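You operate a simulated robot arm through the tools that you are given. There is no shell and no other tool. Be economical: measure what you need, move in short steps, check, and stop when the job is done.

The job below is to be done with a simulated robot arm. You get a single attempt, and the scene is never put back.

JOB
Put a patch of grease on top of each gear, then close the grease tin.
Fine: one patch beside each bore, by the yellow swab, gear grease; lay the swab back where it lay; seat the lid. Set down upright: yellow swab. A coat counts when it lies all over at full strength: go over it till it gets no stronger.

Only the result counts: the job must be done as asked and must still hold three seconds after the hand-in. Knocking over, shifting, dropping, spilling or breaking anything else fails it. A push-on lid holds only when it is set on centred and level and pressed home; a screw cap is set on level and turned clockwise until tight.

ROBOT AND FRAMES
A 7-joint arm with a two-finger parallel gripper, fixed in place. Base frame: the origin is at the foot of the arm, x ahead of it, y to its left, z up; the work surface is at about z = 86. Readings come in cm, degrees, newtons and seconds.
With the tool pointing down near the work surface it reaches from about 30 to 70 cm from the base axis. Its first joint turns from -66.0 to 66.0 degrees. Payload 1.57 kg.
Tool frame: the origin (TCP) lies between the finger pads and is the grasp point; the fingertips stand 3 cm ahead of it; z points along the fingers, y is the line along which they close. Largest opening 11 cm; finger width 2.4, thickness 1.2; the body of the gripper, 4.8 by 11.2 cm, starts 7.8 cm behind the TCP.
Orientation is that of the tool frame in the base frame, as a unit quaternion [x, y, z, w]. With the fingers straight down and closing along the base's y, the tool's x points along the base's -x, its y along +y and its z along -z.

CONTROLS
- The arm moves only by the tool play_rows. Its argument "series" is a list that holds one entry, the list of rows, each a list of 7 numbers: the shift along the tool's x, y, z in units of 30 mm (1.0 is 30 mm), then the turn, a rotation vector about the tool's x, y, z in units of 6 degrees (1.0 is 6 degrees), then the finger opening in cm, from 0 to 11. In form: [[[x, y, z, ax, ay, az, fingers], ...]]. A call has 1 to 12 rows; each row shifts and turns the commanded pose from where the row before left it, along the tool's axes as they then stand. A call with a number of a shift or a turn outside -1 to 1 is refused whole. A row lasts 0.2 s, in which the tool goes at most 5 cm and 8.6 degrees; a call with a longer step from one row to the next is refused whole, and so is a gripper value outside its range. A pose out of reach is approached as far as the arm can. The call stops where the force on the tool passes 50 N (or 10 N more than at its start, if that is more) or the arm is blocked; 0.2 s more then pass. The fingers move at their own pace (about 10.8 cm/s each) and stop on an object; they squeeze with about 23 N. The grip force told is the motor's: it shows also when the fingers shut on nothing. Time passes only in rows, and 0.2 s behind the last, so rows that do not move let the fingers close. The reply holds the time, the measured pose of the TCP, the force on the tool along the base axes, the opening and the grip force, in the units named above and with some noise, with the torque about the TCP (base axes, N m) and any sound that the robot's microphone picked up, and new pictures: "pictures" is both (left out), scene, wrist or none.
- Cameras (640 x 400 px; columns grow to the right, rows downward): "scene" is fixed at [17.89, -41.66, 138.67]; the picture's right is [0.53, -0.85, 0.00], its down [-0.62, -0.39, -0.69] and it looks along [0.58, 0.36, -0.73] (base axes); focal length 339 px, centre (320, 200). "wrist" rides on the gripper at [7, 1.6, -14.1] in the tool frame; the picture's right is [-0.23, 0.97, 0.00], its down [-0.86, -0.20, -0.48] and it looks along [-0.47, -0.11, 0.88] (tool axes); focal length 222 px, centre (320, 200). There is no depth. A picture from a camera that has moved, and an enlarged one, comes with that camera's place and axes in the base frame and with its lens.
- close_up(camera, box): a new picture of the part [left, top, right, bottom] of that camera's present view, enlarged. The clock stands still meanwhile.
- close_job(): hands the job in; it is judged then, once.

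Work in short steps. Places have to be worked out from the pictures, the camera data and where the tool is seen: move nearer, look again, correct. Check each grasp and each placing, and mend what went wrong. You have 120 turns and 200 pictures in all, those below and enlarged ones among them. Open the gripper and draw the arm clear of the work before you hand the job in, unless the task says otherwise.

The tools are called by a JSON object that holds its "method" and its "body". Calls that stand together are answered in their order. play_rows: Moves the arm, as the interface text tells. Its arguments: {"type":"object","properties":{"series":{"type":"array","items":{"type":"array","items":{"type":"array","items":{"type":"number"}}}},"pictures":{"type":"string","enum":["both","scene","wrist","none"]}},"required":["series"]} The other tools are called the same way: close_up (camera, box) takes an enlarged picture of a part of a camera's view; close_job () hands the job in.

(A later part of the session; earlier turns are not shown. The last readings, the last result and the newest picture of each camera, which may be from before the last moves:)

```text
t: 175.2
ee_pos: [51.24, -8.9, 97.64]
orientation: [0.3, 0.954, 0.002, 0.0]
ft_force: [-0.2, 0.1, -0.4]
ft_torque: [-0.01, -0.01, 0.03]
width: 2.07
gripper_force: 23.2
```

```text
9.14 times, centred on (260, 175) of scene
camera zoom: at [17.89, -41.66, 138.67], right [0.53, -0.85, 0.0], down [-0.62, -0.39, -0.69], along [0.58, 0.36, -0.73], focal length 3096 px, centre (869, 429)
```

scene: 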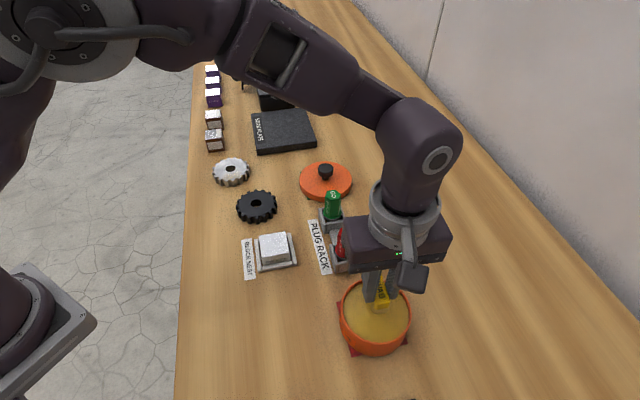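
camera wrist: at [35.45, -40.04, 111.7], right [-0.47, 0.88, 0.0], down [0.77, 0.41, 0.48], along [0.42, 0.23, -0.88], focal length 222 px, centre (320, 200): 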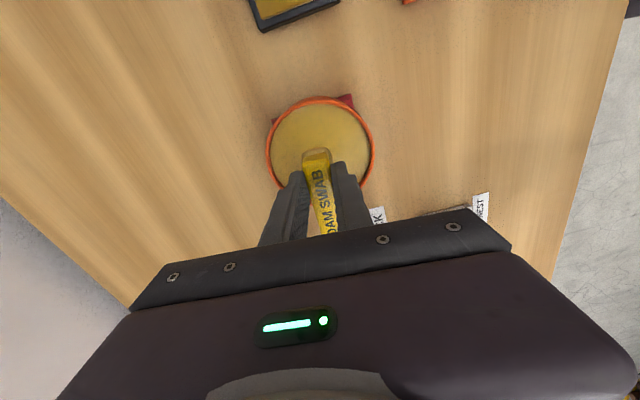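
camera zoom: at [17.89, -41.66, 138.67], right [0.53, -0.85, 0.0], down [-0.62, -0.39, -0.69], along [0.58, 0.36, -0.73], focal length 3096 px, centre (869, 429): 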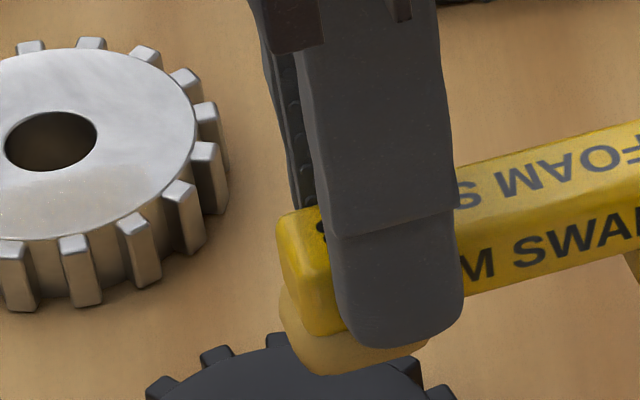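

Still strengthening steadily. I run three more rounds over the patch in one go.

{"method": "play_rows", "body": {"series": [[[0.7, 0, 0, 0, 0, 0, 0], [0, 0, 0.8, 0, 0, 0, 0], [0, 0, 0.8, 0, 0, 0, 0], [0, 0, 0.11, 0, 0, 0, 0], [0, 0, 0.01, 0, 0, 0, 0], [0, 0, 0, 0, 0, 0, 0]]], "pictures": "none"}}

{"method": "play_rows", "body": {"series": [[[0, 0.05, 0, 0, 0, 0, 0], [0, -0.05, 0, 0, 0, 0, 0], [0, -0.05, 0, 0, 0, 0, 0], [0, 0.05, 0, 0, 0, 0, 0], [0, 0.05, 0, 0, 0, 0, 0], [0, -0.05, 0, 0, 0, 0, 0], [0, -0.05, 0, 0, 0, 0, 0], [0, 0.05, 0, 0, 0, 0, 0], [0, 0, -0.12, 0, 0, 0, 0], [0.35, -0.04, 0, 0, 0, 0, 0], [0, 0, 0.12, 0, 0, 0, 0]]], "pictures": "none"}}

{"method": "play_rows", "body": {"series": [[[0, 0.05, 0, 0, 0, 0, 0], [0, -0.05, 0, 0, 0, 0, 0], [0, -0.05, 0, 0, 0, 0, 0], [0, 0.05, 0, 0, 0, 0, 0], [0, 0.05, 0, 0, 0, 0, 0], [0, -0.05, 0, 0, 0, 0, 0], [0, 0, -0.12, 0, 0, 0, 0], [-0.75, 0.08, 0, 0, 0, 0, 0], [0, 0, 0.12, 0, 0, 0, 0]]], "pictures": "none"}}

{"method": "play_rows", "body": {"series": [[[0, 0.05, 0, 0, 0, 0, 0], [0, -0.05, 0, 0, 0, 0, 0], [0, -0.05, 0, 0, 0, 0, 0], [0, 0.05, 0, 0, 0, 0, 0], [0, 0.05, 0, 0, 0, 0, 0], [0, -0.05, 0, 0, 0, 0, 0], [0, 0, -0.12, 0, 0, 0, 0], [0.4, -0.04, 0, 0, 0, 0, 0], [0, 0, 0.12, 0, 0, 0, 0]]], "pictures": "none"}}

{"method": "play_rows", "body": {"series": [[[0, 0.05, 0, 0, 0, 0, 0], [0, -0.05, 0, 0, 0, 0, 0], [0, -0.05, 0, 0, 0, 0, 0], [0, 0.05, 0, 0, 0, 0, 0], [0, 0.05, 0, 0, 0, 0, 0], [0, -0.05, 0, 0, 0, 0, 0], [0, -0.05, 0, 0, 0, 0, 0], [0, 0.05, 0, 0, 0, 0, 0], [0, 0, -0.12, 0, 0, 0, 0], [0.35, -0.04, 0, 0, 0, 0, 0], [0, 0, 0.12, 0, 0, 0, 0]]], "pictures": "none"}}

{"method": "play_rows", "body": {"series": [[[0, 0.05, 0, 0, 0, 0, 0], [0, -0.05, 0, 0, 0, 0, 0], [0, -0.05, 0, 0, 0, 0, 0], [0, 0.05, 0, 0, 0, 0, 0], [0, 0.05, 0, 0, 0, 0, 0], [0, -0.05, 0, 0, 0, 0, 0], [0, 0, -0.12, 0, 0, 0, 0], [-0.75, 0.08, 0, 0, 0, 0, 0], [0, 0, 0.12, 0, 0, 0, 0]]], "pictures": "none"}}

{"method": "play_rows", "body": {"series": [[[0, 0.05, 0, 0, 0, 0, 0], [0, -0.05, 0, 0, 0, 0, 0], [0, -0.05, 0, 0, 0, 0, 0], [0, 0.05, 0, 0, 0, 0, 0], [0, 0.05, 0, 0, 0, 0, 0], [0, -0.05, 0, 0, 0, 0, 0], [0, 0, -0.12, 0, 0, 0, 0], [0.4, -0.04, 0, 0, 0, 0, 0], [0, 0, 0.12, 0, 0, 0, 0]]], "pictures": "none"}}

{"method": "play_rows", "body": {"series": [[[0, 0, -0.12, 0, 0, 0, 0], [0, 0, -0.8, 0, 0, 0, 0], [0, 0, -0.8, 0, 0, 0, 0], [-0.7, 0, 0, 0, 0, 0, 0], [0, 0, 0, 0, 0, 0, 0]]], "pictures": "none"}}

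{"method": "close_up", "body": {"camera": "scene", "box": [245, 205, 269, 217]}}

```text
t: 176.6
ee_pos: [49.39, -7.67, 92.61]
orientation: [0.301, 0.954, 0.003, 0.0]
ft_force: [-5.3, 1.5, 20.1]
ft_torque: [0.05, 0.22, -0.05]
width: 2.13
gripper_force: 22.7
```

```text
t: 179.0
ee_pos: [48.42, -7.13, 92.46]
orientation: [0.301, 0.953, 0.002, -0.001]
ft_force: [-3.0, 1.6, 13.5]
ft_torque: [-0.01, 0.17, 0.0]
width: 2.08
gripper_force: 22.9
```

```text
t: 181.0
ee_pos: [50.62, -8.4, 92.57]
orientation: [0.3, 0.954, 0.003, 0.0]
ft_force: [-10.3, 3.0, 39.6]
ft_torque: [0.22, 0.65, 0.04]
width: 2.07
gripper_force: 22.9
```

```text
t: 183.0
ee_pos: [49.37, -7.71, 92.51]
orientation: [0.302, 0.953, 0.002, -0.001]
ft_force: [-6.6, 2.1, 21.2]
ft_torque: [0.08, 0.28, 0.02]
width: 2.09
gripper_force: 23.2
```

```text
t: 185.4
ee_pos: [48.63, -7.39, 92.61]
orientation: [0.301, 0.954, 0.003, 0.0]
ft_force: [-3.0, 2.2, 18.5]
ft_torque: [0.02, 0.15, -0.01]
width: 2.07
gripper_force: 23.5
```

```text
t: 187.4
ee_pos: [50.5, -8.44, 92.52]
orientation: [0.301, 0.954, 0.002, -0.001]
ft_force: [-6.2, 2.8, 21.3]
ft_torque: [0.05, 0.35, -0.02]
width: 2.08
gripper_force: 23.1
```

```text
t: 189.4
ee_pos: [49.36, -7.64, 92.54]
orientation: [0.301, 0.954, 0.002, 0.0]
ft_force: [-4.4, 1.7, 19.3]
ft_torque: [0.08, 0.16, 0.0]
width: 2.11
gripper_force: 22.4
```

```text
t: 190.6
ee_pos: [51.19, -8.91, 97.73]
orientation: [0.301, 0.954, 0.001, 0.0]
ft_force: [-0.4, 0.5, -0.9]
ft_torque: [0.03, 0.02, 0.02]
width: 2.1
gripper_force: 22.6
```

```text
16.00 times, centred on (257, 211) of scene
camera zoom: at [17.89, -41.66, 138.67], right [0.53, -0.85, 0.0], down [-0.62, -0.39, -0.69], along [0.58, 0.36, -0.73], focal length 5419 px, centre (1328, 24)
```

zoom: 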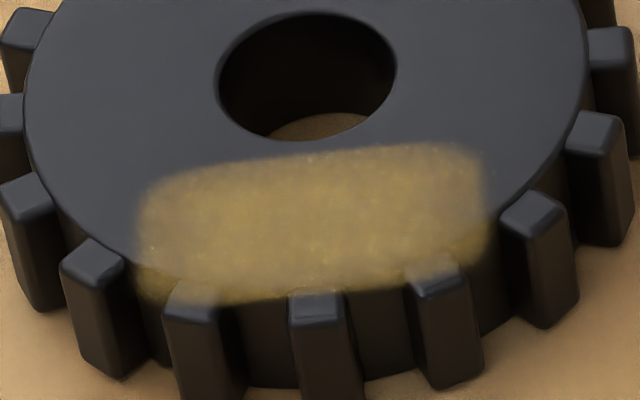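

Nearly saturated on black. Move to the silver gear's patch with the same offset and find contact.

{"method": "play_rows", "body": {"series": [[[0.29, 0.838, 0, 0, 0, 0, 0], [0.29, 0.838, 0, 0, 0, 0, 0], [0.29, 0.838, 0, 0, 0, 0, 0], [0.29, 0.838, 0, 0, 0, 0, 0], [0.29, 0.838, 0, 0, 0, 0, 0], [0, 0, 0.8, 0, 0, 0, 0], [0, 0, 0.7, 0, 0, 0, 0], [0, 0, 0, 0, 0, 0, 0]]], "pictures": "none"}}

{"method": "close_up", "body": {"camera": "scene", "box": [205, 140, 275, 210]}}

{"method": "close_up", "body": {"camera": "wrist", "box": [240, 40, 400, 200]}}

{"method": "play_rows", "body": {"series": [[[0, 0, 0.1, 0, 0, 0, 0], [0, 0, 0.03, 0, 0, 0, 0], [0, 0, 0, 0, 0, 0, 0]]], "pictures": "none"}}

{"method": "play_rows", "body": {"series": [[[0, 0, 0.03, 0, 0, 0, 0], [0, 0, 0, 0, 0, 0, 0]]], "pictures": "none"}}

```text
t: 192.4
ee_pos: [54.97, 3.79, 93.13]
orientation: [0.301, 0.954, 0.003, -0.001]
ft_force: [-0.7, -0.1, 0.4]
ft_torque: [-0.02, -0.01, 0.01]
width: 2.1
gripper_force: 23.2
```

```text
5.71 times, centred on (240, 175) of scene
camera zoom: at [17.89, -41.66, 138.67], right [0.53, -0.85, 0.0], down [-0.62, -0.39, -0.69], along [0.58, 0.36, -0.73], focal length 1935 px, centre (777, 343)
```

zoom: 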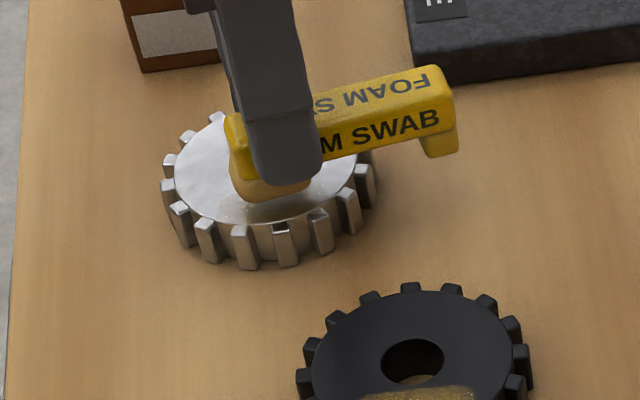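

```text
2.50 times, centred on (320, 120) of wrist
camera zoom: at [50.36, 9.08, 107.33], right [0.75, 0.67, 0.0], down [0.58, -0.66, 0.48], along [0.32, -0.35, -0.88], focal length 555 px, centre (320, 400)
```

zoom: 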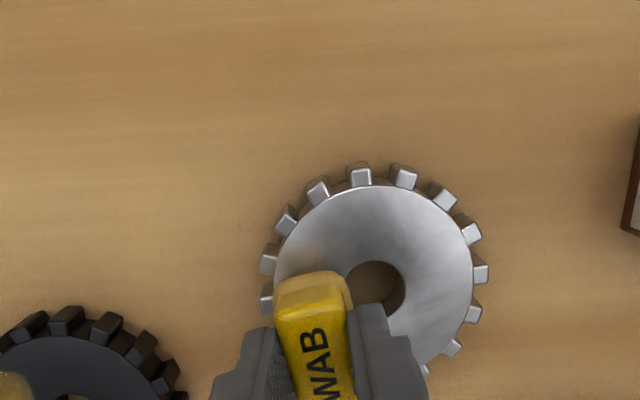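

```text
t: 193.2
ee_pos: [54.99, 3.86, 92.91]
orientation: [0.3, 0.954, 0.002, -0.001]
ft_force: [-0.3, 0.0, 0.4]
ft_torque: [0.01, -0.03, 0.01]
width: 2.09
gripper_force: 23.3
```

```text
t: 193.8
ee_pos: [55.01, 3.9, 92.81]
orientation: [0.301, 0.954, 0.002, 0.0]
ft_force: [-0.2, -0.2, -0.1]
ft_torque: [0.0, 0.0, -0.01]
width: 2.1
gripper_force: 22.9
```

{"method": "play_rows", "body": {"series": [[[0, 0, 0.04, 0, 0, 0, 0], [0, 0, 0, 0, 0, 0, 0]]], "pictures": "none"}}

{"method": "play_rows", "body": {"series": [[[0, 0, 0.025, 0, 0, 0, 0], [0, 0, 0, 0, 0, 0, 0]]], "pictures": "none"}}

{"method": "play_rows", "body": {"series": [[[0, 0, 0.02, 0, 0, 0, 0], [0, 0, 0, 0, 0, 0, 0]]], "pictures": "none"}}

```text
t: 194.4
ee_pos: [54.87, 3.78, 92.7]
orientation: [0.301, 0.954, 0.002, 0.0]
ft_force: [-0.2, 0.4, 0.3]
ft_torque: [-0.03, 0.0, 0.04]
width: 2.06
gripper_force: 22.9
```

```text
t: 195.0
ee_pos: [55.02, 3.92, 92.58]
orientation: [0.301, 0.954, 0.003, 0.0]
ft_force: [-0.8, 0.3, 9.6]
ft_torque: [-0.02, 0.03, 0.02]
width: 2.11
gripper_force: 23.2
```

```text
t: 195.6
ee_pos: [54.9, 3.79, 92.53]
orientation: [0.3, 0.954, 0.003, 0.002]
ft_force: [0.0, -0.9, 29.7]
ft_torque: [0.11, 0.16, 0.03]
width: 2.09
gripper_force: 23.0
```

Contact on silver. Run several rounds over the three positions.

{"method": "play_rows", "body": {"series": [[[0, 0.05, -0.012, 0, 0, 0, 0], [0, -0.05, 0, 0, 0, 0, 0], [0, -0.05, 0, 0, 0, 0, 0], [0, 0.05, 0, 0, 0, 0, 0], [0, 0.05, 0, 0, 0, 0, 0], [0, -0.05, 0, 0, 0, 0, 0], [0, -0.05, 0, 0, 0, 0, 0], [0, 0.05, 0, 0, 0, 0, 0], [0, 0, -0.12, 0, 0, 0, 0], [0.35, -0.04, 0, 0, 0, 0, 0], [0, 0, 0.12, 0, 0, 0, 0]]], "pictures": "none"}}

{"method": "play_rows", "body": {"series": [[[0, 0.05, 0, 0, 0, 0, 0], [0, -0.05, 0, 0, 0, 0, 0], [0, -0.05, 0, 0, 0, 0, 0], [0, 0.05, 0, 0, 0, 0, 0], [0, 0.05, 0, 0, 0, 0, 0], [0, -0.05, 0, 0, 0, 0, 0], [0, 0, -0.12, 0, 0, 0, 0], [-0.75, 0.08, 0, 0, 0, 0, 0], [0, 0, 0.12, 0, 0, 0, 0]]], "pictures": "none"}}

{"method": "play_rows", "body": {"series": [[[0, 0.05, 0, 0, 0, 0, 0], [0, -0.05, 0, 0, 0, 0, 0], [0, -0.05, 0, 0, 0, 0, 0], [0, 0.05, 0, 0, 0, 0, 0], [0, 0.05, 0, 0, 0, 0, 0], [0, -0.05, 0, 0, 0, 0, 0], [0, 0, -0.12, 0, 0, 0, 0], [0.4, -0.04, 0, 0, 0, 0, 0], [0, 0, 0.12, 0, 0, 0, 0]]], "pictures": "none"}}

{"method": "play_rows", "body": {"series": [[[0, 0.05, 0, 0, 0, 0, 0], [0, -0.05, 0, 0, 0, 0, 0], [0, -0.05, 0, 0, 0, 0, 0], [0, 0.05, 0, 0, 0, 0, 0], [0, 0.05, 0, 0, 0, 0, 0], [0, -0.05, 0, 0, 0, 0, 0], [0, -0.05, 0, 0, 0, 0, 0], [0, 0.05, 0, 0, 0, 0, 0], [0, 0, -0.12, 0, 0, 0, 0], [0.35, -0.04, 0, 0, 0, 0, 0], [0, 0, 0.12, 0, 0, 0, 0]]], "pictures": "none"}}

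{"method": "play_rows", "body": {"series": [[[0, 0.05, 0, 0, 0, 0, 0], [0, -0.05, 0, 0, 0, 0, 0], [0, -0.05, 0, 0, 0, 0, 0], [0, 0.05, 0, 0, 0, 0, 0], [0, 0.05, 0, 0, 0, 0, 0], [0, -0.05, 0, 0, 0, 0, 0], [0, 0, -0.12, 0, 0, 0, 0], [-0.75, 0.08, 0, 0, 0, 0, 0], [0, 0, 0.12, 0, 0, 0, 0]]], "pictures": "none"}}

{"method": "play_rows", "body": {"series": [[[0, 0.05, 0, 0, 0, 0, 0], [0, -0.05, 0, 0, 0, 0, 0], [0, -0.05, 0, 0, 0, 0, 0], [0, 0.05, 0, 0, 0, 0, 0], [0, 0.05, 0, 0, 0, 0, 0], [0, -0.05, 0, 0, 0, 0, 0], [0, 0, -0.12, 0, 0, 0, 0], [0.4, -0.04, 0, 0, 0, 0, 0], [0, 0, 0.12, 0, 0, 0, 0]]], "pictures": "none"}}

{"method": "play_rows", "body": {"series": [[[0, 0, -0.12, 0, 0, 0, 0], [0, 0, -0.8, 0, 0, 0, 0], [0, 0, -0.8, 0, 0, 0, 0], [-0.7, 0, 0, 0, 0, 0, 0], [0, 0, 0, 0, 0, 0, 0]]], "pictures": "none"}}

{"method": "close_up", "body": {"camera": "scene", "box": [220, 165, 244, 180]}}

{"method": "close_up", "body": {"camera": "scene", "box": [205, 145, 305, 220]}}

```text
t: 198.0
ee_pos: [53.72, 4.43, 92.45]
orientation: [0.301, 0.954, 0.002, 0.0]
ft_force: [-5.3, 0.1, 14.6]
ft_torque: [-0.1, 0.19, 0.01]
width: 2.08
gripper_force: 22.7
```

```text
t: 200.0
ee_pos: [55.8, 3.21, 92.62]
orientation: [0.301, 0.954, 0.003, -0.001]
ft_force: [-4.1, 1.5, 13.3]
ft_torque: [0.0, 0.2, -0.02]
width: 2.07
gripper_force: 23.8
```

```text
t: 202.0
ee_pos: [54.93, 3.85, 92.53]
orientation: [0.301, 0.954, 0.003, 0.001]
ft_force: [-6.3, -1.5, 29.8]
ft_torque: [0.12, 0.42, 0.06]
width: 2.07
gripper_force: 22.9
```

```text
t: 204.4
ee_pos: [53.87, 4.41, 92.45]
orientation: [0.301, 0.954, 0.002, -0.001]
ft_force: [-2.6, 0.0, 7.4]
ft_torque: [-0.08, 0.11, -0.02]
width: 2.11
gripper_force: 22.9
```

```text
t: 206.4
ee_pos: [56.01, 3.22, 92.69]
orientation: [0.302, 0.953, 0.002, 0.0]
ft_force: [-0.2, 0.2, -0.8]
ft_torque: [-0.02, -0.02, 0.0]
width: 2.07
gripper_force: 23.1
```

```text
t: 208.4
ee_pos: [54.87, 3.8, 92.58]
orientation: [0.3, 0.954, 0.002, 0.001]
ft_force: [-1.6, -1.1, 7.2]
ft_torque: [-0.04, 0.1, -0.03]
width: 2.08
gripper_force: 23.1
```

```text
t: 209.6
ee_pos: [56.54, 2.92, 97.77]
orientation: [0.302, 0.953, 0.003, 0.0]
ft_force: [0.2, -0.8, -0.6]
ft_torque: [0.01, 0.02, 0.01]
width: 2.08
gripper_force: 23.3
```

```text
16.00 times, centred on (232, 172) of scene
camera zoom: at [17.89, -41.66, 138.67], right [0.53, -0.85, 0.0], down [-0.62, -0.39, -0.69], along [0.58, 0.36, -0.73], focal length 5419 px, centre (1728, 640)
```

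zoom: 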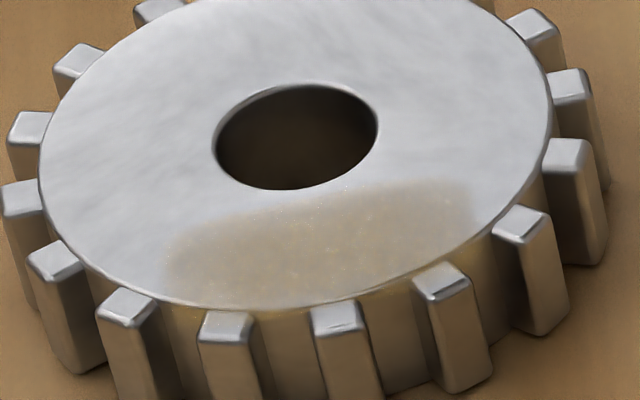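

```text
5.33 times, centred on (255, 182) of scene
camera zoom: at [17.89, -41.66, 138.67], right [0.53, -0.85, 0.0], down [-0.62, -0.39, -0.69], along [0.58, 0.36, -0.73], focal length 1806 px, centre (667, 293)
```

zoom: 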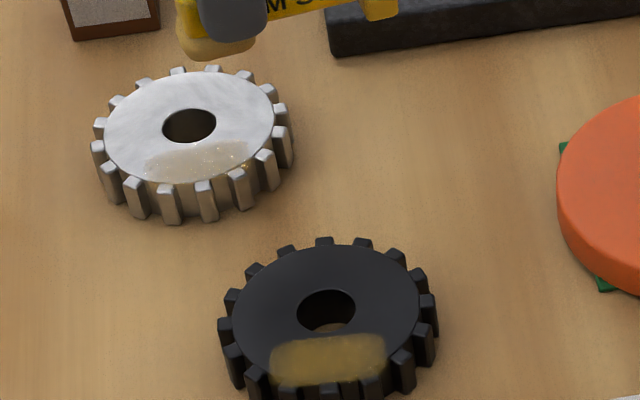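

Good, patch on silver is strengthening. Continue with more rounds, slightly firmer.

{"method": "play_rows", "body": {"series": [[[0.7, 0, 0, 0, 0, 0, 0], [0, 0, 0.8, 0, 0, 0, 0], [0, 0, 0.8, 0, 0, 0, 0], [0, 0, 0.12, 0, 0, 0, 0], [0, 0, 0.012, 0, 0, 0, 0], [0, 0, 0, 0, 0, 0, 0]]], "pictures": "none"}}

{"method": "play_rows", "body": {"series": [[[0, 0.05, 0, 0, 0, 0, 0], [0, -0.05, 0, 0, 0, 0, 0], [0, -0.05, 0, 0, 0, 0, 0], [0, 0.05, 0, 0, 0, 0, 0], [0, 0.05, 0, 0, 0, 0, 0], [0, -0.05, 0, 0, 0, 0, 0], [0, -0.05, 0, 0, 0, 0, 0], [0, 0.05, 0, 0, 0, 0, 0], [0, 0, -0.12, 0, 0, 0, 0], [0.3, -0.04, 0, 0, 0, 0, 0], [0, 0, 0.12, 0, 0, 0, 0]]], "pictures": "none"}}

{"method": "play_rows", "body": {"series": [[[0, 0.05, 0, 0, 0, 0, 0], [0, -0.05, 0, 0, 0, 0, 0], [0, -0.05, 0, 0, 0, 0, 0], [0, 0.05, 0, 0, 0, 0, 0], [0, 0.05, 0, 0, 0, 0, 0], [0, -0.05, 0, 0, 0, 0, 0], [0, 0, -0.12, 0, 0, 0, 0], [-0.7, 0.05, 0, 0, 0, 0, 0], [0, 0, 0.125, 0, 0, 0, 0]]], "pictures": "none"}}

{"method": "play_rows", "body": {"series": [[[0, 0.05, 0, 0, 0, 0, 0], [0, -0.05, 0, 0, 0, 0, 0], [0, -0.05, 0, 0, 0, 0, 0], [0, 0.05, 0, 0, 0, 0, 0], [0, 0.05, 0, 0, 0, 0, 0], [0, -0.05, 0, 0, 0, 0, 0], [0, 0, -0.125, 0, 0, 0, 0], [0.4, -0.02, 0, 0, 0, 0, 0], [0, 0, 0.12, 0, 0, 0, 0]]], "pictures": "none"}}

{"method": "play_rows", "body": {"series": [[[0, 0.05, 0, 0, 0, 0, 0], [0, -0.05, 0, 0, 0, 0, 0], [0, -0.05, 0, 0, 0, 0, 0], [0, 0.05, 0, 0, 0, 0, 0], [0, 0.05, 0, 0, 0, 0, 0], [0, -0.05, 0, 0, 0, 0, 0], [0, -0.05, 0, 0, 0, 0, 0], [0, 0.05, 0, 0, 0, 0, 0], [0, 0, -0.12, 0, 0, 0, 0], [0.3, -0.04, 0, 0, 0, 0, 0], [0, 0, 0.12, 0, 0, 0, 0]]], "pictures": "none"}}

{"method": "play_rows", "body": {"series": [[[0, 0.05, 0, 0, 0, 0, 0], [0, -0.05, 0, 0, 0, 0, 0], [0, -0.05, 0, 0, 0, 0, 0], [0, 0.05, 0, 0, 0, 0, 0], [0, 0.05, 0, 0, 0, 0, 0], [0, -0.05, 0, 0, 0, 0, 0], [0, 0, -0.12, 0, 0, 0, 0], [-0.7, 0.05, 0, 0, 0, 0, 0], [0, 0, 0.125, 0, 0, 0, 0]]], "pictures": "none"}}

{"method": "play_rows", "body": {"series": [[[0, 0.05, 0, 0, 0, 0, 0], [0, -0.05, 0, 0, 0, 0, 0], [0, -0.05, 0, 0, 0, 0, 0], [0, 0.05, 0, 0, 0, 0, 0], [0, 0.05, 0, 0, 0, 0, 0], [0, -0.05, 0, 0, 0, 0, 0], [0, 0, -0.125, 0, 0, 0, 0], [0.4, -0.02, 0, 0, 0, 0, 0], [0, 0, 0.12, 0, 0, 0, 0]]], "pictures": "none"}}

{"method": "play_rows", "body": {"series": [[[0, 0, -0.12, 0, 0, 0, 0], [0, 0, -0.8, 0, 0, 0, 0], [0, 0, -0.8, 0, 0, 0, 0], [-0.7, 0, 0, 0, 0, 0, 0], [0, 0, 0, 0, 0, 0, 0]]], "pictures": "none"}}

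{"method": "close_up", "body": {"camera": "scene", "box": [220, 165, 244, 180]}}

```text
t: 211.0
ee_pos: [55.04, 4.04, 92.48]
orientation: [0.301, 0.954, 0.004, 0.002]
ft_force: [-5.8, 3.0, 43.0]
ft_torque: [0.19, 0.42, 0.06]
width: 2.08
gripper_force: 22.3
```

```text
t: 213.4
ee_pos: [54.0, 4.28, 92.6]
orientation: [0.301, 0.953, 0.002, -0.001]
ft_force: [-5.3, -1.8, 16.5]
ft_torque: [-0.16, 0.2, 0.01]
width: 2.09
gripper_force: 22.7
```

```text
t: 215.4
ee_pos: [55.91, 3.09, 92.61]
orientation: [0.301, 0.954, 0.003, -0.001]
ft_force: [-4.3, 0.7, 14.2]
ft_torque: [-0.06, 0.19, -0.05]
width: 2.07
gripper_force: 22.9
```

```text
t: 217.4
ee_pos: [54.87, 3.75, 92.42]
orientation: [0.301, 0.954, 0.003, 0.0]
ft_force: [-3.2, -0.9, 19.9]
ft_torque: [-0.15, 0.21, 0.0]
width: 2.08
gripper_force: 23.0
```

```text
t: 219.8
ee_pos: [53.97, 4.27, 92.58]
orientation: [0.301, 0.954, 0.001, 0.0]
ft_force: [-1.8, -0.5, 6.1]
ft_torque: [-0.1, 0.14, -0.01]
width: 2.09
gripper_force: 23.0
```

```text
t: 221.8
ee_pos: [55.91, 3.21, 92.67]
orientation: [0.301, 0.954, 0.002, -0.001]
ft_force: [0.3, -0.8, 0.2]
ft_torque: [-0.01, -0.01, -0.02]
width: 2.06
gripper_force: 23.2
```

```text
t: 223.8
ee_pos: [54.99, 3.77, 92.55]
orientation: [0.301, 0.954, 0.003, 0.0]
ft_force: [-3.5, 0.1, 14.5]
ft_torque: [0.11, 0.2, 0.01]
width: 2.1
gripper_force: 23.0
```

```text
t: 225.0
ee_pos: [56.56, 2.41, 97.69]
orientation: [0.301, 0.954, 0.003, 0.001]
ft_force: [0.1, 1.0, 0.3]
ft_torque: [-0.01, -0.04, 0.0]
width: 2.07
gripper_force: 23.0
```

```text
16.00 times, centred on (232, 172) of scene
camera zoom: at [17.89, -41.66, 138.67], right [0.53, -0.85, 0.0], down [-0.62, -0.39, -0.69], along [0.58, 0.36, -0.73], focal length 5419 px, centre (1728, 640)
```

zoom: 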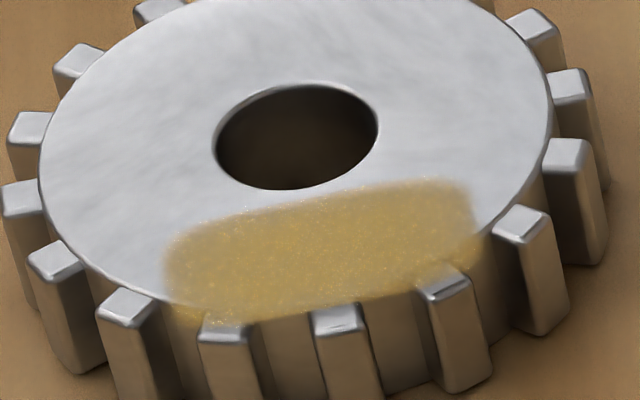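

Big jump — now an opaque grease colour. Continue two more firm rounds on silver to confirm saturation.

{"method": "play_rows", "body": {"series": [[[0.7, 0, 0, 0, 0, 0, 0], [0, 0, 0.8, 0, 0, 0, 0], [0, 0, 0.8, 0, 0, 0, 0], [0, 0, 0.12, 0, 0, 0, 0], [0, 0, 0.01, 0, 0, 0, 0], [0, 0, 0, 0, 0, 0, 0]]], "pictures": "none"}}

{"method": "play_rows", "body": {"series": [[[0, 0.05, 0, 0, 0, 0, 0], [0, -0.05, 0, 0, 0, 0, 0], [0, -0.05, 0, 0, 0, 0, 0], [0, 0.05, 0, 0, 0, 0, 0], [0, 0.05, 0, 0, 0, 0, 0], [0, -0.05, 0, 0, 0, 0, 0], [0, -0.05, 0, 0, 0, 0, 0], [0, 0.05, 0, 0, 0, 0, 0], [0, 0, -0.12, 0, 0, 0, 0], [0.3, -0.04, 0, 0, 0, 0, 0], [0, 0, 0.12, 0, 0, 0, 0]]], "pictures": "none"}}

{"method": "play_rows", "body": {"series": [[[0, 0.05, 0.005, 0, 0, 0, 0], [0, -0.05, 0, 0, 0, 0, 0], [0, -0.05, 0, 0, 0, 0, 0], [0, 0.05, 0, 0, 0, 0, 0], [0, 0.05, 0, 0, 0, 0, 0], [0, -0.05, 0, 0, 0, 0, 0], [0, 0, -0.12, 0, 0, 0, 0], [-0.7, 0.05, 0, 0, 0, 0, 0], [0, 0, 0.13, 0, 0, 0, 0]]], "pictures": "none"}}

{"method": "play_rows", "body": {"series": [[[0, 0.05, 0.005, 0, 0, 0, 0], [0, -0.05, 0, 0, 0, 0, 0], [0, -0.05, 0, 0, 0, 0, 0], [0, 0.05, 0, 0, 0, 0, 0], [0, 0.05, 0, 0, 0, 0, 0], [0, -0.05, 0, 0, 0, 0, 0], [0, 0, -0.13, 0, 0, 0, 0], [0.4, -0.02, 0, 0, 0, 0, 0], [0, 0, 0.12, 0, 0, 0, 0]]], "pictures": "none"}}

{"method": "play_rows", "body": {"series": [[[0, 0, -0.12, 0, 0, 0, 0], [0, 0, -0.8, 0, 0, 0, 0], [0, 0, -0.8, 0, 0, 0, 0], [-0.7, 0, 0, 0, 0, 0, 0], [0, 0, 0, 0, 0, 0, 0]]], "pictures": "none"}}

{"method": "close_up", "body": {"camera": "scene", "box": [220, 165, 244, 180]}}

{"method": "close_up", "body": {"camera": "scene", "box": [205, 145, 305, 220]}}

```text
t: 226.4
ee_pos: [54.76, 3.79, 92.65]
orientation: [0.3, 0.954, 0.003, 0.001]
ft_force: [-3.8, -1.9, 23.5]
ft_torque: [-0.05, 0.24, -0.02]
width: 2.09
gripper_force: 23.0
```

```text
t: 228.8
ee_pos: [54.0, 4.27, 92.43]
orientation: [0.3, 0.954, 0.002, 0.0]
ft_force: [-10.8, 0.0, 33.9]
ft_torque: [0.0, 0.5, -0.01]
width: 2.06
gripper_force: 23.0
```

```text
t: 230.0
ee_pos: [54.25, 4.27, 92.53]
orientation: [0.301, 0.954, 0.002, 0.001]
ft_force: [-3.9, 0.1, 12.1]
ft_torque: [-0.05, 0.2, 0.03]
width: 2.1
gripper_force: 22.9
stopped in row 6: the force on the tool passed its limit at 52 N (the readings are from after the stop); the commanded pose is now the measured one
```

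```text
t: 232.0
ee_pos: [53.06, 5.09, 92.66]
orientation: [0.302, 0.953, 0.003, 0.001]
ft_force: [-5.4, 0.9, 19.3]
ft_torque: [0.09, 0.25, 0.02]
width: 2.07
gripper_force: 23.6
```

```text
t: 233.2
ee_pos: [54.7, 3.43, 97.75]
orientation: [0.301, 0.953, 0.002, 0.002]
ft_force: [-0.6, -1.0, -0.9]
ft_torque: [0.0, 0.04, -0.02]
width: 2.08
gripper_force: 22.9
```

```text
16.00 times, centred on (232, 172) of scene
camera zoom: at [17.89, -41.66, 138.67], right [0.53, -0.85, 0.0], down [-0.62, -0.39, -0.69], along [0.58, 0.36, -0.73], focal length 5419 px, centre (1728, 640)
```

zoom: 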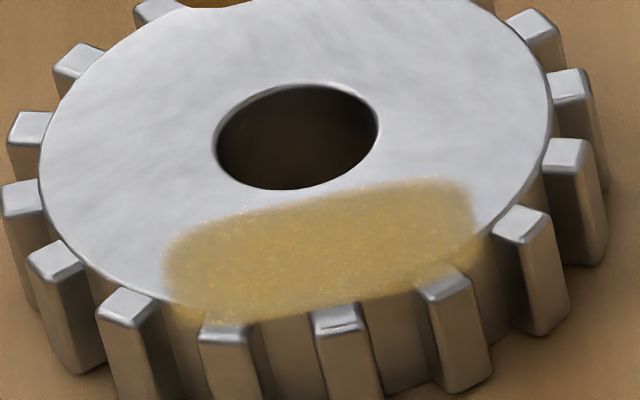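

```text
5.33 times, centred on (255, 182) of scene
camera zoom: at [17.89, -41.66, 138.67], right [0.53, -0.85, 0.0], down [-0.62, -0.39, -0.69], along [0.58, 0.36, -0.73], focal length 1806 px, centre (667, 293)
```

zoom: 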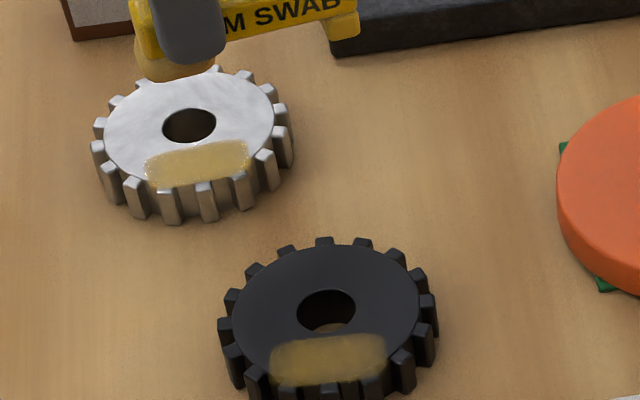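

Silver no longer changes: full strength. Go back to black for a firm check round.

{"method": "play_rows", "body": {"series": [[[-0.137, -0.806, 0, 0, 0, 0, 0], [-0.137, -0.806, 0, 0, 0, 0, 0], [-0.137, -0.806, 0, 0, 0, 0, 0], [-0.137, -0.806, 0, 0, 0, 0, 0], [-0.137, -0.806, 0, 0, 0, 0, 0], [0, 0, 0.8, 0, 0, 0, 0], [0, 0, 0.8, 0, 0, 0, 0], [0, 0, 0.06, 0, 0, 0, 0], [0, 0, 0, 0, 0, 0, 0]]], "pictures": "none"}}

{"method": "play_rows", "body": {"series": [[[0, 0, 0.03, 0, 0, 0, 0], [0, 0, 0, 0, 0, 0, 0]]], "pictures": "none"}}

```text
t: 235.2
ee_pos: [49.56, -7.35, 92.6]
orientation: [0.301, 0.953, 0.003, 0.002]
ft_force: [-1.0, -0.3, 2.7]
ft_torque: [-0.07, 0.04, -0.02]
width: 2.07
gripper_force: 23.0
```

```text
t: 235.8
ee_pos: [49.47, -7.39, 92.62]
orientation: [0.301, 0.954, 0.003, 0.001]
ft_force: [-4.0, 0.2, 16.9]
ft_torque: [0.01, 0.21, 0.03]
width: 2.1
gripper_force: 22.5
```

{"method": "play_rows", "body": {"series": [[[0, -0.05, 0.02, 0, 0, 0, 0], [0, -0.05, 0, 0, 0, 0, 0], [0, 0.05, 0, 0, 0, 0, 0], [0, -0.05, 0, 0, 0, 0, 0], [0, 0.05, 0, 0, 0, 0, 0], [0, -0.05, 0, 0, 0, 0, 0], [0, 0.05, 0, 0, 0, 0, 0], [0, 0, -0.12, 0, 0, 0, 0], [0.3, -0.04, 0, 0, 0, 0, 0], [0, 0, 0.12, 0, 0, 0, 0]]], "pictures": "none"}}

{"method": "play_rows", "body": {"series": [[[0, 0.05, 0, 0, 0, 0, 0], [0, -0.05, 0, 0, 0, 0, 0], [0, -0.05, 0, 0, 0, 0, 0], [0, 0.05, 0, 0, 0, 0, 0], [0, 0.05, 0, 0, 0, 0, 0], [0, -0.05, 0, 0, 0, 0, 0], [0, 0, -0.12, 0, 0, 0, 0], [-0.7, 0.05, 0, 0, 0, 0, 0], [0, 0, 0.12, 0, 0, 0, 0]]], "pictures": "none"}}

{"method": "play_rows", "body": {"series": [[[0, 0.05, 0, 0, 0, 0, 0], [0, -0.05, 0, 0, 0, 0, 0], [0, -0.05, 0, 0, 0, 0, 0], [0, 0.05, 0, 0, 0, 0, 0], [0, 0.05, 0, 0, 0, 0, 0], [0, -0.05, 0, 0, 0, 0, 0], [0, 0, -0.12, 0, 0, 0, 0], [0.4, -0.02, 0, 0, 0, 0, 0], [0, 0, 0.12, 0, 0, 0, 0]]], "pictures": "none"}}

{"method": "play_rows", "body": {"series": [[[0, 0.05, 0, 0, 0, 0, 0], [0, -0.05, 0, 0, 0, 0, 0], [0, -0.05, 0, 0, 0, 0, 0], [0, 0.05, 0, 0, 0, 0, 0], [0, 0.05, 0, 0, 0, 0, 0], [0, -0.05, 0, 0, 0, 0, 0], [0, 0, -0.12, 0, 0, 0, 0], [0, 0, -0.8, 0, 0, 0, 0], [0, 0, -0.8, 0, 0, 0, 0], [-0.7, 0, 0, 0, 0, 0, 0], [0, 0, 0, 0, 0, 0, 0]]], "pictures": "none"}}

{"method": "close_up", "body": {"camera": "scene", "box": [245, 205, 269, 217]}}

```text
t: 238.0
ee_pos: [48.51, -7.09, 92.63]
orientation: [0.302, 0.953, 0.003, 0.001]
ft_force: [-4.6, 1.4, 19.4]
ft_torque: [-0.08, 0.23, -0.04]
width: 2.09
gripper_force: 22.9
```

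```text
t: 240.0
ee_pos: [50.44, -8.23, 92.53]
orientation: [0.3, 0.954, 0.002, 0.002]
ft_force: [-1.5, 0.3, 7.3]
ft_torque: [-0.05, -0.03, -0.02]
width: 2.1
gripper_force: 22.6
```

```text
t: 242.0
ee_pos: [49.48, -7.41, 92.67]
orientation: [0.301, 0.954, 0.002, 0.0]
ft_force: [-2.3, 0.2, 10.7]
ft_torque: [0.0, 0.14, 0.0]
width: 2.1
gripper_force: 23.1
```

```text
t: 244.4
ee_pos: [51.36, -8.7, 97.49]
orientation: [0.3, 0.954, 0.002, 0.001]
ft_force: [-0.6, -0.1, 0.0]
ft_torque: [-0.02, 0.0, 0.0]
width: 2.06
gripper_force: 22.8
```

```text
16.00 times, centred on (257, 211) of scene
camera zoom: at [17.89, -41.66, 138.67], right [0.53, -0.85, 0.0], down [-0.62, -0.39, -0.69], along [0.58, 0.36, -0.73], focal length 5419 px, centre (1328, 24)
```

zoom: 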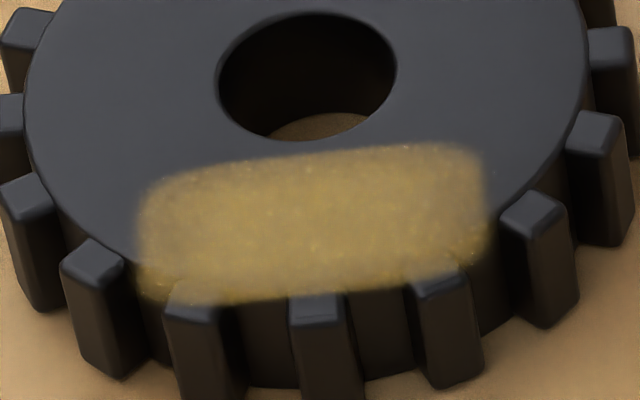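

A touch stronger; run two more rounds and compare once more.

{"method": "play_rows", "body": {"series": [[[0.7, 0, 0, 0, 0, 0, 0], [0, 0, 0.8, 0, 0, 0, 0], [0, 0, 0.8, 0, 0, 0, 0], [0, 0, 0.12, 0, 0, 0, 0], [0, 0, 0.02, 0, 0, 0, 0], [0, 0, 0, 0, 0, 0, 0]]], "pictures": "none"}}

{"method": "play_rows", "body": {"series": [[[0, -0.05, 0, 0, 0, 0, 0], [0, 0.05, 0, 0, 0, 0, 0], [0, 0.05, 0, 0, 0, 0, 0], [0, -0.05, 0, 0, 0, 0, 0], [0, -0.05, 0, 0, 0, 0, 0], [0, 0.05, 0, 0, 0, 0, 0], [0, 0, -0.12, 0, 0, 0, 0], [0.3, -0.04, 0, 0, 0, 0, 0], [0, 0, 0.12, 0, 0, 0, 0]]], "pictures": "none"}}

{"method": "play_rows", "body": {"series": [[[0, 0.05, 0, 0, 0, 0, 0], [0, -0.05, 0, 0, 0, 0, 0], [0, -0.05, 0, 0, 0, 0, 0], [0, 0.05, 0, 0, 0, 0, 0], [0, 0.05, 0, 0, 0, 0, 0], [0, -0.05, 0, 0, 0, 0, 0], [0, 0, -0.12, 0, 0, 0, 0], [-0.7, 0.05, 0, 0, 0, 0, 0], [0, 0, 0.13, 0, 0, 0, 0]]], "pictures": "none"}}

{"method": "play_rows", "body": {"series": [[[0, 0.05, 0, 0, 0, 0, 0], [0, -0.05, 0, 0, 0, 0, 0], [0, -0.05, 0, 0, 0, 0, 0], [0, 0.05, 0, 0, 0, 0, 0], [0, 0.05, 0, 0, 0, 0, 0], [0, -0.05, 0, 0, 0, 0, 0], [0, 0, -0.12, 0, 0, 0, 0], [0.4, -0.02, 0, 0, 0, 0, 0], [0, 0, 0.12, 0, 0, 0, 0]]], "pictures": "none"}}

{"method": "play_rows", "body": {"series": [[[0, -0.05, 0, 0, 0, 0, 0], [0, 0.05, 0, 0, 0, 0, 0], [0, 0.05, 0, 0, 0, 0, 0], [0, -0.05, 0, 0, 0, 0, 0], [0, -0.05, 0, 0, 0, 0, 0], [0, 0.05, 0, 0, 0, 0, 0], [0, 0, -0.12, 0, 0, 0, 0], [0.3, -0.04, 0, 0, 0, 0, 0], [0, 0, 0.12, 0, 0, 0, 0], [0, 0.05, 0, 0, 0, 0, 0], [0, -0.05, 0, 0, 0, 0, 0]]], "pictures": "none"}}

{"method": "play_rows", "body": {"series": [[[0, -0.05, 0, 0, 0, 0, 0], [0, 0.05, 0, 0, 0, 0, 0], [0, 0, -0.12, 0, 0, 0, 0], [0, 0, -0.8, 0, 0, 0, 0], [0, 0, -0.8, 0, 0, 0, 0], [-0.8, 0, 0, 0, 0, 0, 0], [0, 0, 0, 0, 0, 0, 0]]], "pictures": "none"}}

{"method": "close_up", "body": {"camera": "scene", "box": [245, 205, 269, 217]}}

{"method": "close_up", "body": {"camera": "scene", "box": [205, 145, 365, 225]}}

```text
t: 245.8
ee_pos: [49.51, -7.5, 92.6]
orientation: [0.302, 0.953, 0.004, 0.002]
ft_force: [-3.8, 1.6, 14.4]
ft_torque: [0.04, 0.17, -0.01]
width: 2.07
gripper_force: 22.7
stopped in row 6: the force on the tool passed its limit at 51 N (the readings are from after the stop); the commanded pose is now the measured one
```

```text
t: 247.8
ee_pos: [48.81, -6.93, 92.46]
orientation: [0.3, 0.954, 0.003, 0.001]
ft_force: [-4.3, 2.3, 22.6]
ft_torque: [-0.03, 0.26, -0.03]
width: 2.1
gripper_force: 22.8
```

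```text
t: 249.8
ee_pos: [50.53, -8.11, 92.6]
orientation: [0.301, 0.954, 0.003, 0.002]
ft_force: [-3.1, 0.7, 10.2]
ft_torque: [-0.1, 0.15, -0.03]
width: 2.09
gripper_force: 23.3
```

```text
t: 251.8
ee_pos: [49.57, -7.51, 92.55]
orientation: [0.302, 0.953, 0.002, 0.003]
ft_force: [-8.8, -2.3, 41.0]
ft_torque: [0.03, 0.5, 0.0]
width: 2.08
gripper_force: 22.3
```

```text
t: 252.2
ee_pos: [49.48, -7.39, 92.53]
orientation: [0.302, 0.953, 0.004, 0.003]
ft_force: [-4.8, 1.6, 14.2]
ft_torque: [0.02, 0.29, -0.05]
width: 2.06
gripper_force: 22.6
stopped in row 1: the force on the tool passed its limit at 56 N (the readings are from after the stop); the commanded pose is now the measured one
```

```text
t: 253.8
ee_pos: [51.62, -9.12, 97.71]
orientation: [0.301, 0.954, 0.004, 0.004]
ft_force: [0.4, -0.2, 0.4]
ft_torque: [-0.01, -0.03, 0.01]
width: 2.09
gripper_force: 22.9
```

```text
16.00 times, centred on (257, 211) of scene
camera zoom: at [17.89, -41.66, 138.67], right [0.53, -0.85, 0.0], down [-0.62, -0.39, -0.69], along [0.58, 0.36, -0.73], focal length 5419 px, centre (1328, 24)
```

zoom: 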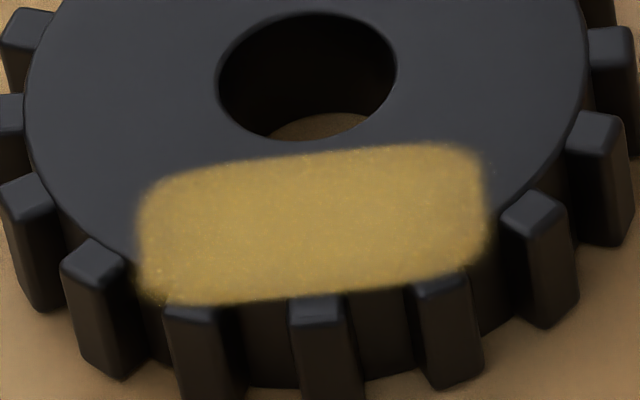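

```text
4.00 times, centred on (285, 185) of scene
camera zoom: at [17.89, -41.66, 138.67], right [0.53, -0.85, 0.0], down [-0.62, -0.39, -0.69], along [0.58, 0.36, -0.73], focal length 1355 px, centre (460, 260)
```

zoom: 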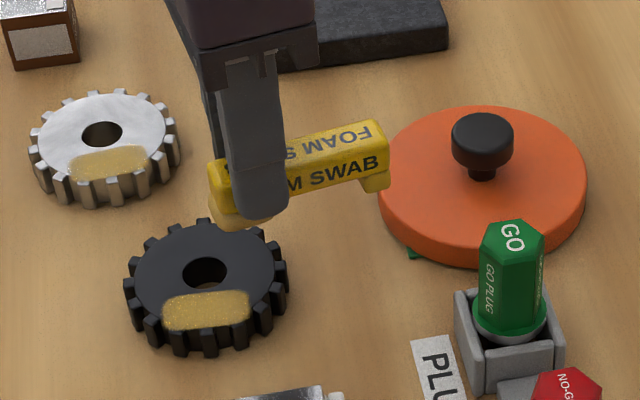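

Black is now fully opaque. Silver looks slightly less dense, so one more firm round there.

{"method": "play_rows", "body": {"series": [[[0.314, 0.835, 0, 0, 0, 0, 0], [0.314, 0.835, 0, 0, 0, 0, 0], [0.314, 0.835, 0, 0, 0, 0, 0], [0.314, 0.835, 0, 0, 0, 0, 0], [0.314, 0.835, 0, 0, 0, 0, 0], [0, 0, 0.8, 0, 0, 0, 0], [0, 0, 0.8, 0, 0, 0, 0], [0, 0, 0.09, 0, 0, 0, 0], [0, 0, 0, 0, 0, 0, 0]]], "pictures": "none"}}

{"method": "play_rows", "body": {"series": [[[0, 0, 0.02, 0, 0, 0, 0], [0, 0, 0.02, 0, 0, 0, 0], [0, 0, 0.02, 0, 0, 0, 0], [0, 0, 0, 0, 0, 0, 0]]], "pictures": "none"}}

{"method": "play_rows", "body": {"series": [[[0, -0.05, 0, 0, 0, 0, 0], [0, 0.05, 0, 0, 0, 0, 0], [0, 0.05, 0, 0, 0, 0, 0], [0, -0.05, 0, 0, 0, 0, 0], [0, 0, 0.01, 0, 0, 0, 0], [0, 0, 0, 0, 0, 0, 0], [0, 0, -0.12, 0, 0, 0, 0], [0.3, -0.04, 0, 0, 0, 0, 0], [0, 0, 0.13, 0, 0, 0, 0], [0, 0, 0, 0, 0, 0, 0]]], "pictures": "none"}}

{"method": "play_rows", "body": {"series": [[[0, 0.05, 0, 0, 0, 0, 0], [0, -0.05, 0, 0, 0, 0, 0], [0, -0.05, 0, 0, 0, 0, 0], [0, 0.05, 0.01, 0, 0, 0, 0], [0, 0, 0, 0, 0, 0, 0], [0, 0, -0.12, 0, 0, 0, 0], [-0.7, 0.05, 0, 0, 0, 0, 0], [0, 0, 0.13, 0, 0, 0, 0], [0, 0, 0, 0, 0, 0, 0]]], "pictures": "none"}}

{"method": "play_rows", "body": {"series": [[[0, 0.05, 0, 0, 0, 0, 0], [0, -0.05, 0, 0, 0, 0, 0], [0, -0.05, 0, 0, 0, 0, 0], [0, 0.05, 0.01, 0, 0, 0, 0], [0, 0, 0, 0, 0, 0, 0], [0, 0, -0.12, 0, 0, 0, 0], [0.4, -0.02, 0, 0, 0, 0, 0], [0, 0, 0.13, 0, 0, 0, 0], [0, 0, 0.01, 0, 0, 0, 0], [0, 0, 0, 0, 0, 0, 0]]], "pictures": "none"}}

{"method": "play_rows", "body": {"series": [[[0, -0.05, 0, 0, 0, 0, 0], [0, 0.05, 0, 0, 0, 0, 0], [0, 0, -0.12, 0, 0, 0, 0], [0, 0, -0.8, 0, 0, 0, 0], [0, 0, -0.8, 0, 0, 0, 0], [-0.8, 0, 0, 0, 0, 0, 0], [0, 0, 0, 0, 0, 0, 0]]], "pictures": "none"}}

{"method": "close_up", "body": {"camera": "scene", "box": [220, 165, 244, 180]}}

```text
t: 255.8
ee_pos: [54.95, 4.06, 92.54]
orientation: [0.3, 0.954, 0.004, 0.003]
ft_force: [-0.3, 0.1, 0.1]
ft_torque: [0.02, 0.01, 0.01]
width: 2.08
gripper_force: 23.4
```

```text
t: 256.8
ee_pos: [54.89, 4.11, 92.56]
orientation: [0.301, 0.954, 0.004, 0.006]
ft_force: [-2.9, 3.4, 32.3]
ft_torque: [0.09, 0.27, 0.03]
width: 2.07
gripper_force: 22.7
```

```text
t: 259.0
ee_pos: [54.05, 4.46, 92.49]
orientation: [0.301, 0.954, 0.003, 0.004]
ft_force: [-7.6, 1.0, 34.0]
ft_torque: [0.0, 0.47, 0.04]
width: 2.11
gripper_force: 23.2
```

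```text
t: 259.5
ee_pos: [54.12, 4.58, 92.47]
orientation: [0.301, 0.954, 0.003, 0.004]
ft_force: [-1.6, 0.2, 14.2]
ft_torque: [-0.06, 0.16, 0.02]
width: 2.07
gripper_force: 23.4
stopped in row 2: the force on the tool passed its limit at 51 N (the readings are from after the stop); the commanded pose is now the measured one
```

```text
t: 261.7
ee_pos: [53.2, 5.13, 92.57]
orientation: [0.3, 0.954, 0.004, 0.004]
ft_force: [-3.0, 1.9, 44.0]
ft_torque: [0.12, 0.37, 0.03]
width: 2.08
gripper_force: 23.2
```

```text
t: 263.3
ee_pos: [54.89, 3.78, 97.75]
orientation: [0.3, 0.954, 0.003, 0.002]
ft_force: [0.5, 0.4, 0.3]
ft_torque: [0.02, -0.03, 0.01]
width: 2.1
gripper_force: 22.7
```

```text
16.00 times, centred on (232, 172) of scene
camera zoom: at [17.89, -41.66, 138.67], right [0.53, -0.85, 0.0], down [-0.62, -0.39, -0.69], along [0.58, 0.36, -0.73], focal length 5419 px, centre (1728, 640)
```

zoom: 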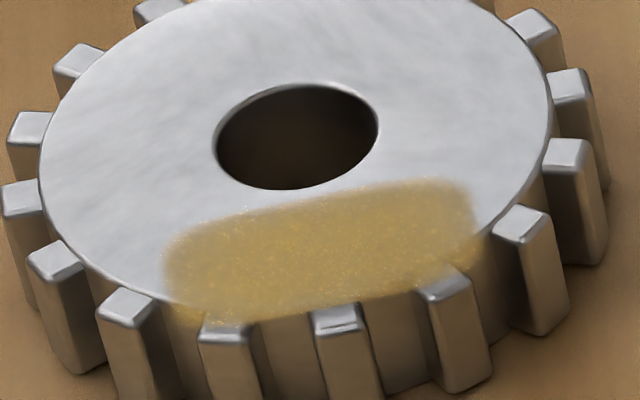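

Silver is unchanged after hard presses: both coats are at full strength. Now return the swab: travel to its home spot and turn back to 41°.

{"method": "play_rows", "body": {"series": [[[0.33, -0.975, 0, 0, 0, 0, 0], [0.33, -0.975, 0, 0, 0, 0, 0], [0.33, -0.975, 0, 0, 0, 0, 0], [0.33, -0.975, 0, 0, 0, 0, 0], [0.33, -0.975, 0, 0, 0, 0, 0], [0.33, -0.975, 0, 0, 0, 0, 0], [0.33, -0.975, 0, 0, 0, 0, 0], [0.33, -0.975, 0, 0, 0, 0, 0], [0, 0, 0, 0, 0, -0.98, 0], [0, 0, 0, 0, 0, -0.98, 0], [0, 0, 0, 0, 0, -0.98, 0], [0, 0, 0, 0, 0, -0.98, 0]]], "pictures": "none"}}

{"method": "play_rows", "body": {"series": [[[0, 0, 0, 0, 0, -0.98, 0], [0, 0, 0, 0, 0, -0.98, 0], [0, 0, 0, 0, 0, -0.98, 0], [0, 0, 0, 0, 0, -0.98, 0], [0, 0, 0, 0, 0, -0.98, 0], [0, 0, 0, 0, 0, -0.98, 0], [0, 0, 0, 0, 0, -0.98, 0], [0, 0, 0, 0, 0, -0.98, 0], [0, 0, 0, 0, 0, -0.94, 0], [0, 0, 0, 0, 0, 0, 0]]]}}

{"method": "close_up", "body": {"camera": "wrist", "box": [240, 80, 400, 240]}}

```text
t: 265.9
ee_pos: [35.07, -10.85, 97.29]
orientation: [0.099, 0.995, 0.002, 0.003]
ft_force: [-0.3, -0.2, -0.2]
ft_torque: [-0.01, -0.01, 0.02]
width: 2.08
gripper_force: 22.6
```

```text
t: 268.1
ee_pos: [34.98, -10.88, 97.19]
orientation: [-0.352, 0.936, 0.001, 0.004]
ft_force: [-0.2, 0.0, -0.5]
ft_torque: [-0.01, 0.01, 0.04]
width: 2.09
gripper_force: 23.3
camera wrist: at [28.78, -14.29, 111.36], right [-0.47, 0.88, 0.0], down [0.77, 0.41, 0.49], along [0.43, 0.23, -0.87], focal length 222 px, centre (320, 200)
```

scene: 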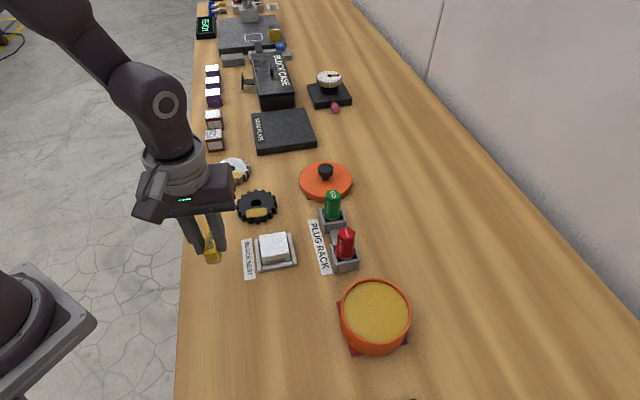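
wrist: 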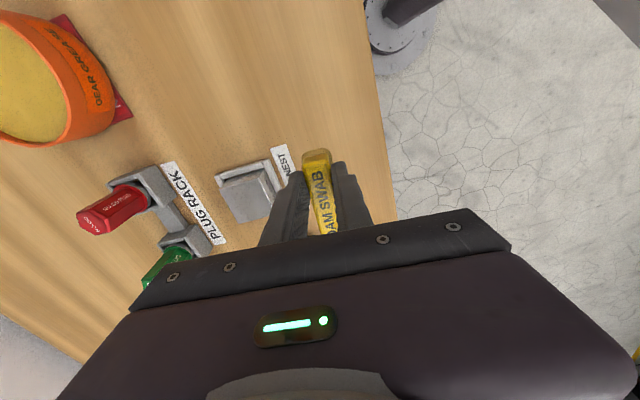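

```text
2.50 times, centred on (320, 160) of wrist
camera zoom: at [28.78, -14.29, 111.36], right [-0.47, 0.88, 0.0], down [0.77, 0.41, 0.49], along [0.43, 0.23, -0.87], focal length 555 px, centre (320, 300)
```

zoom: 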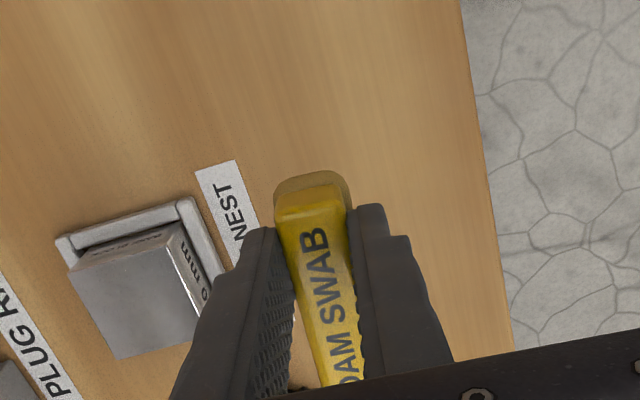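

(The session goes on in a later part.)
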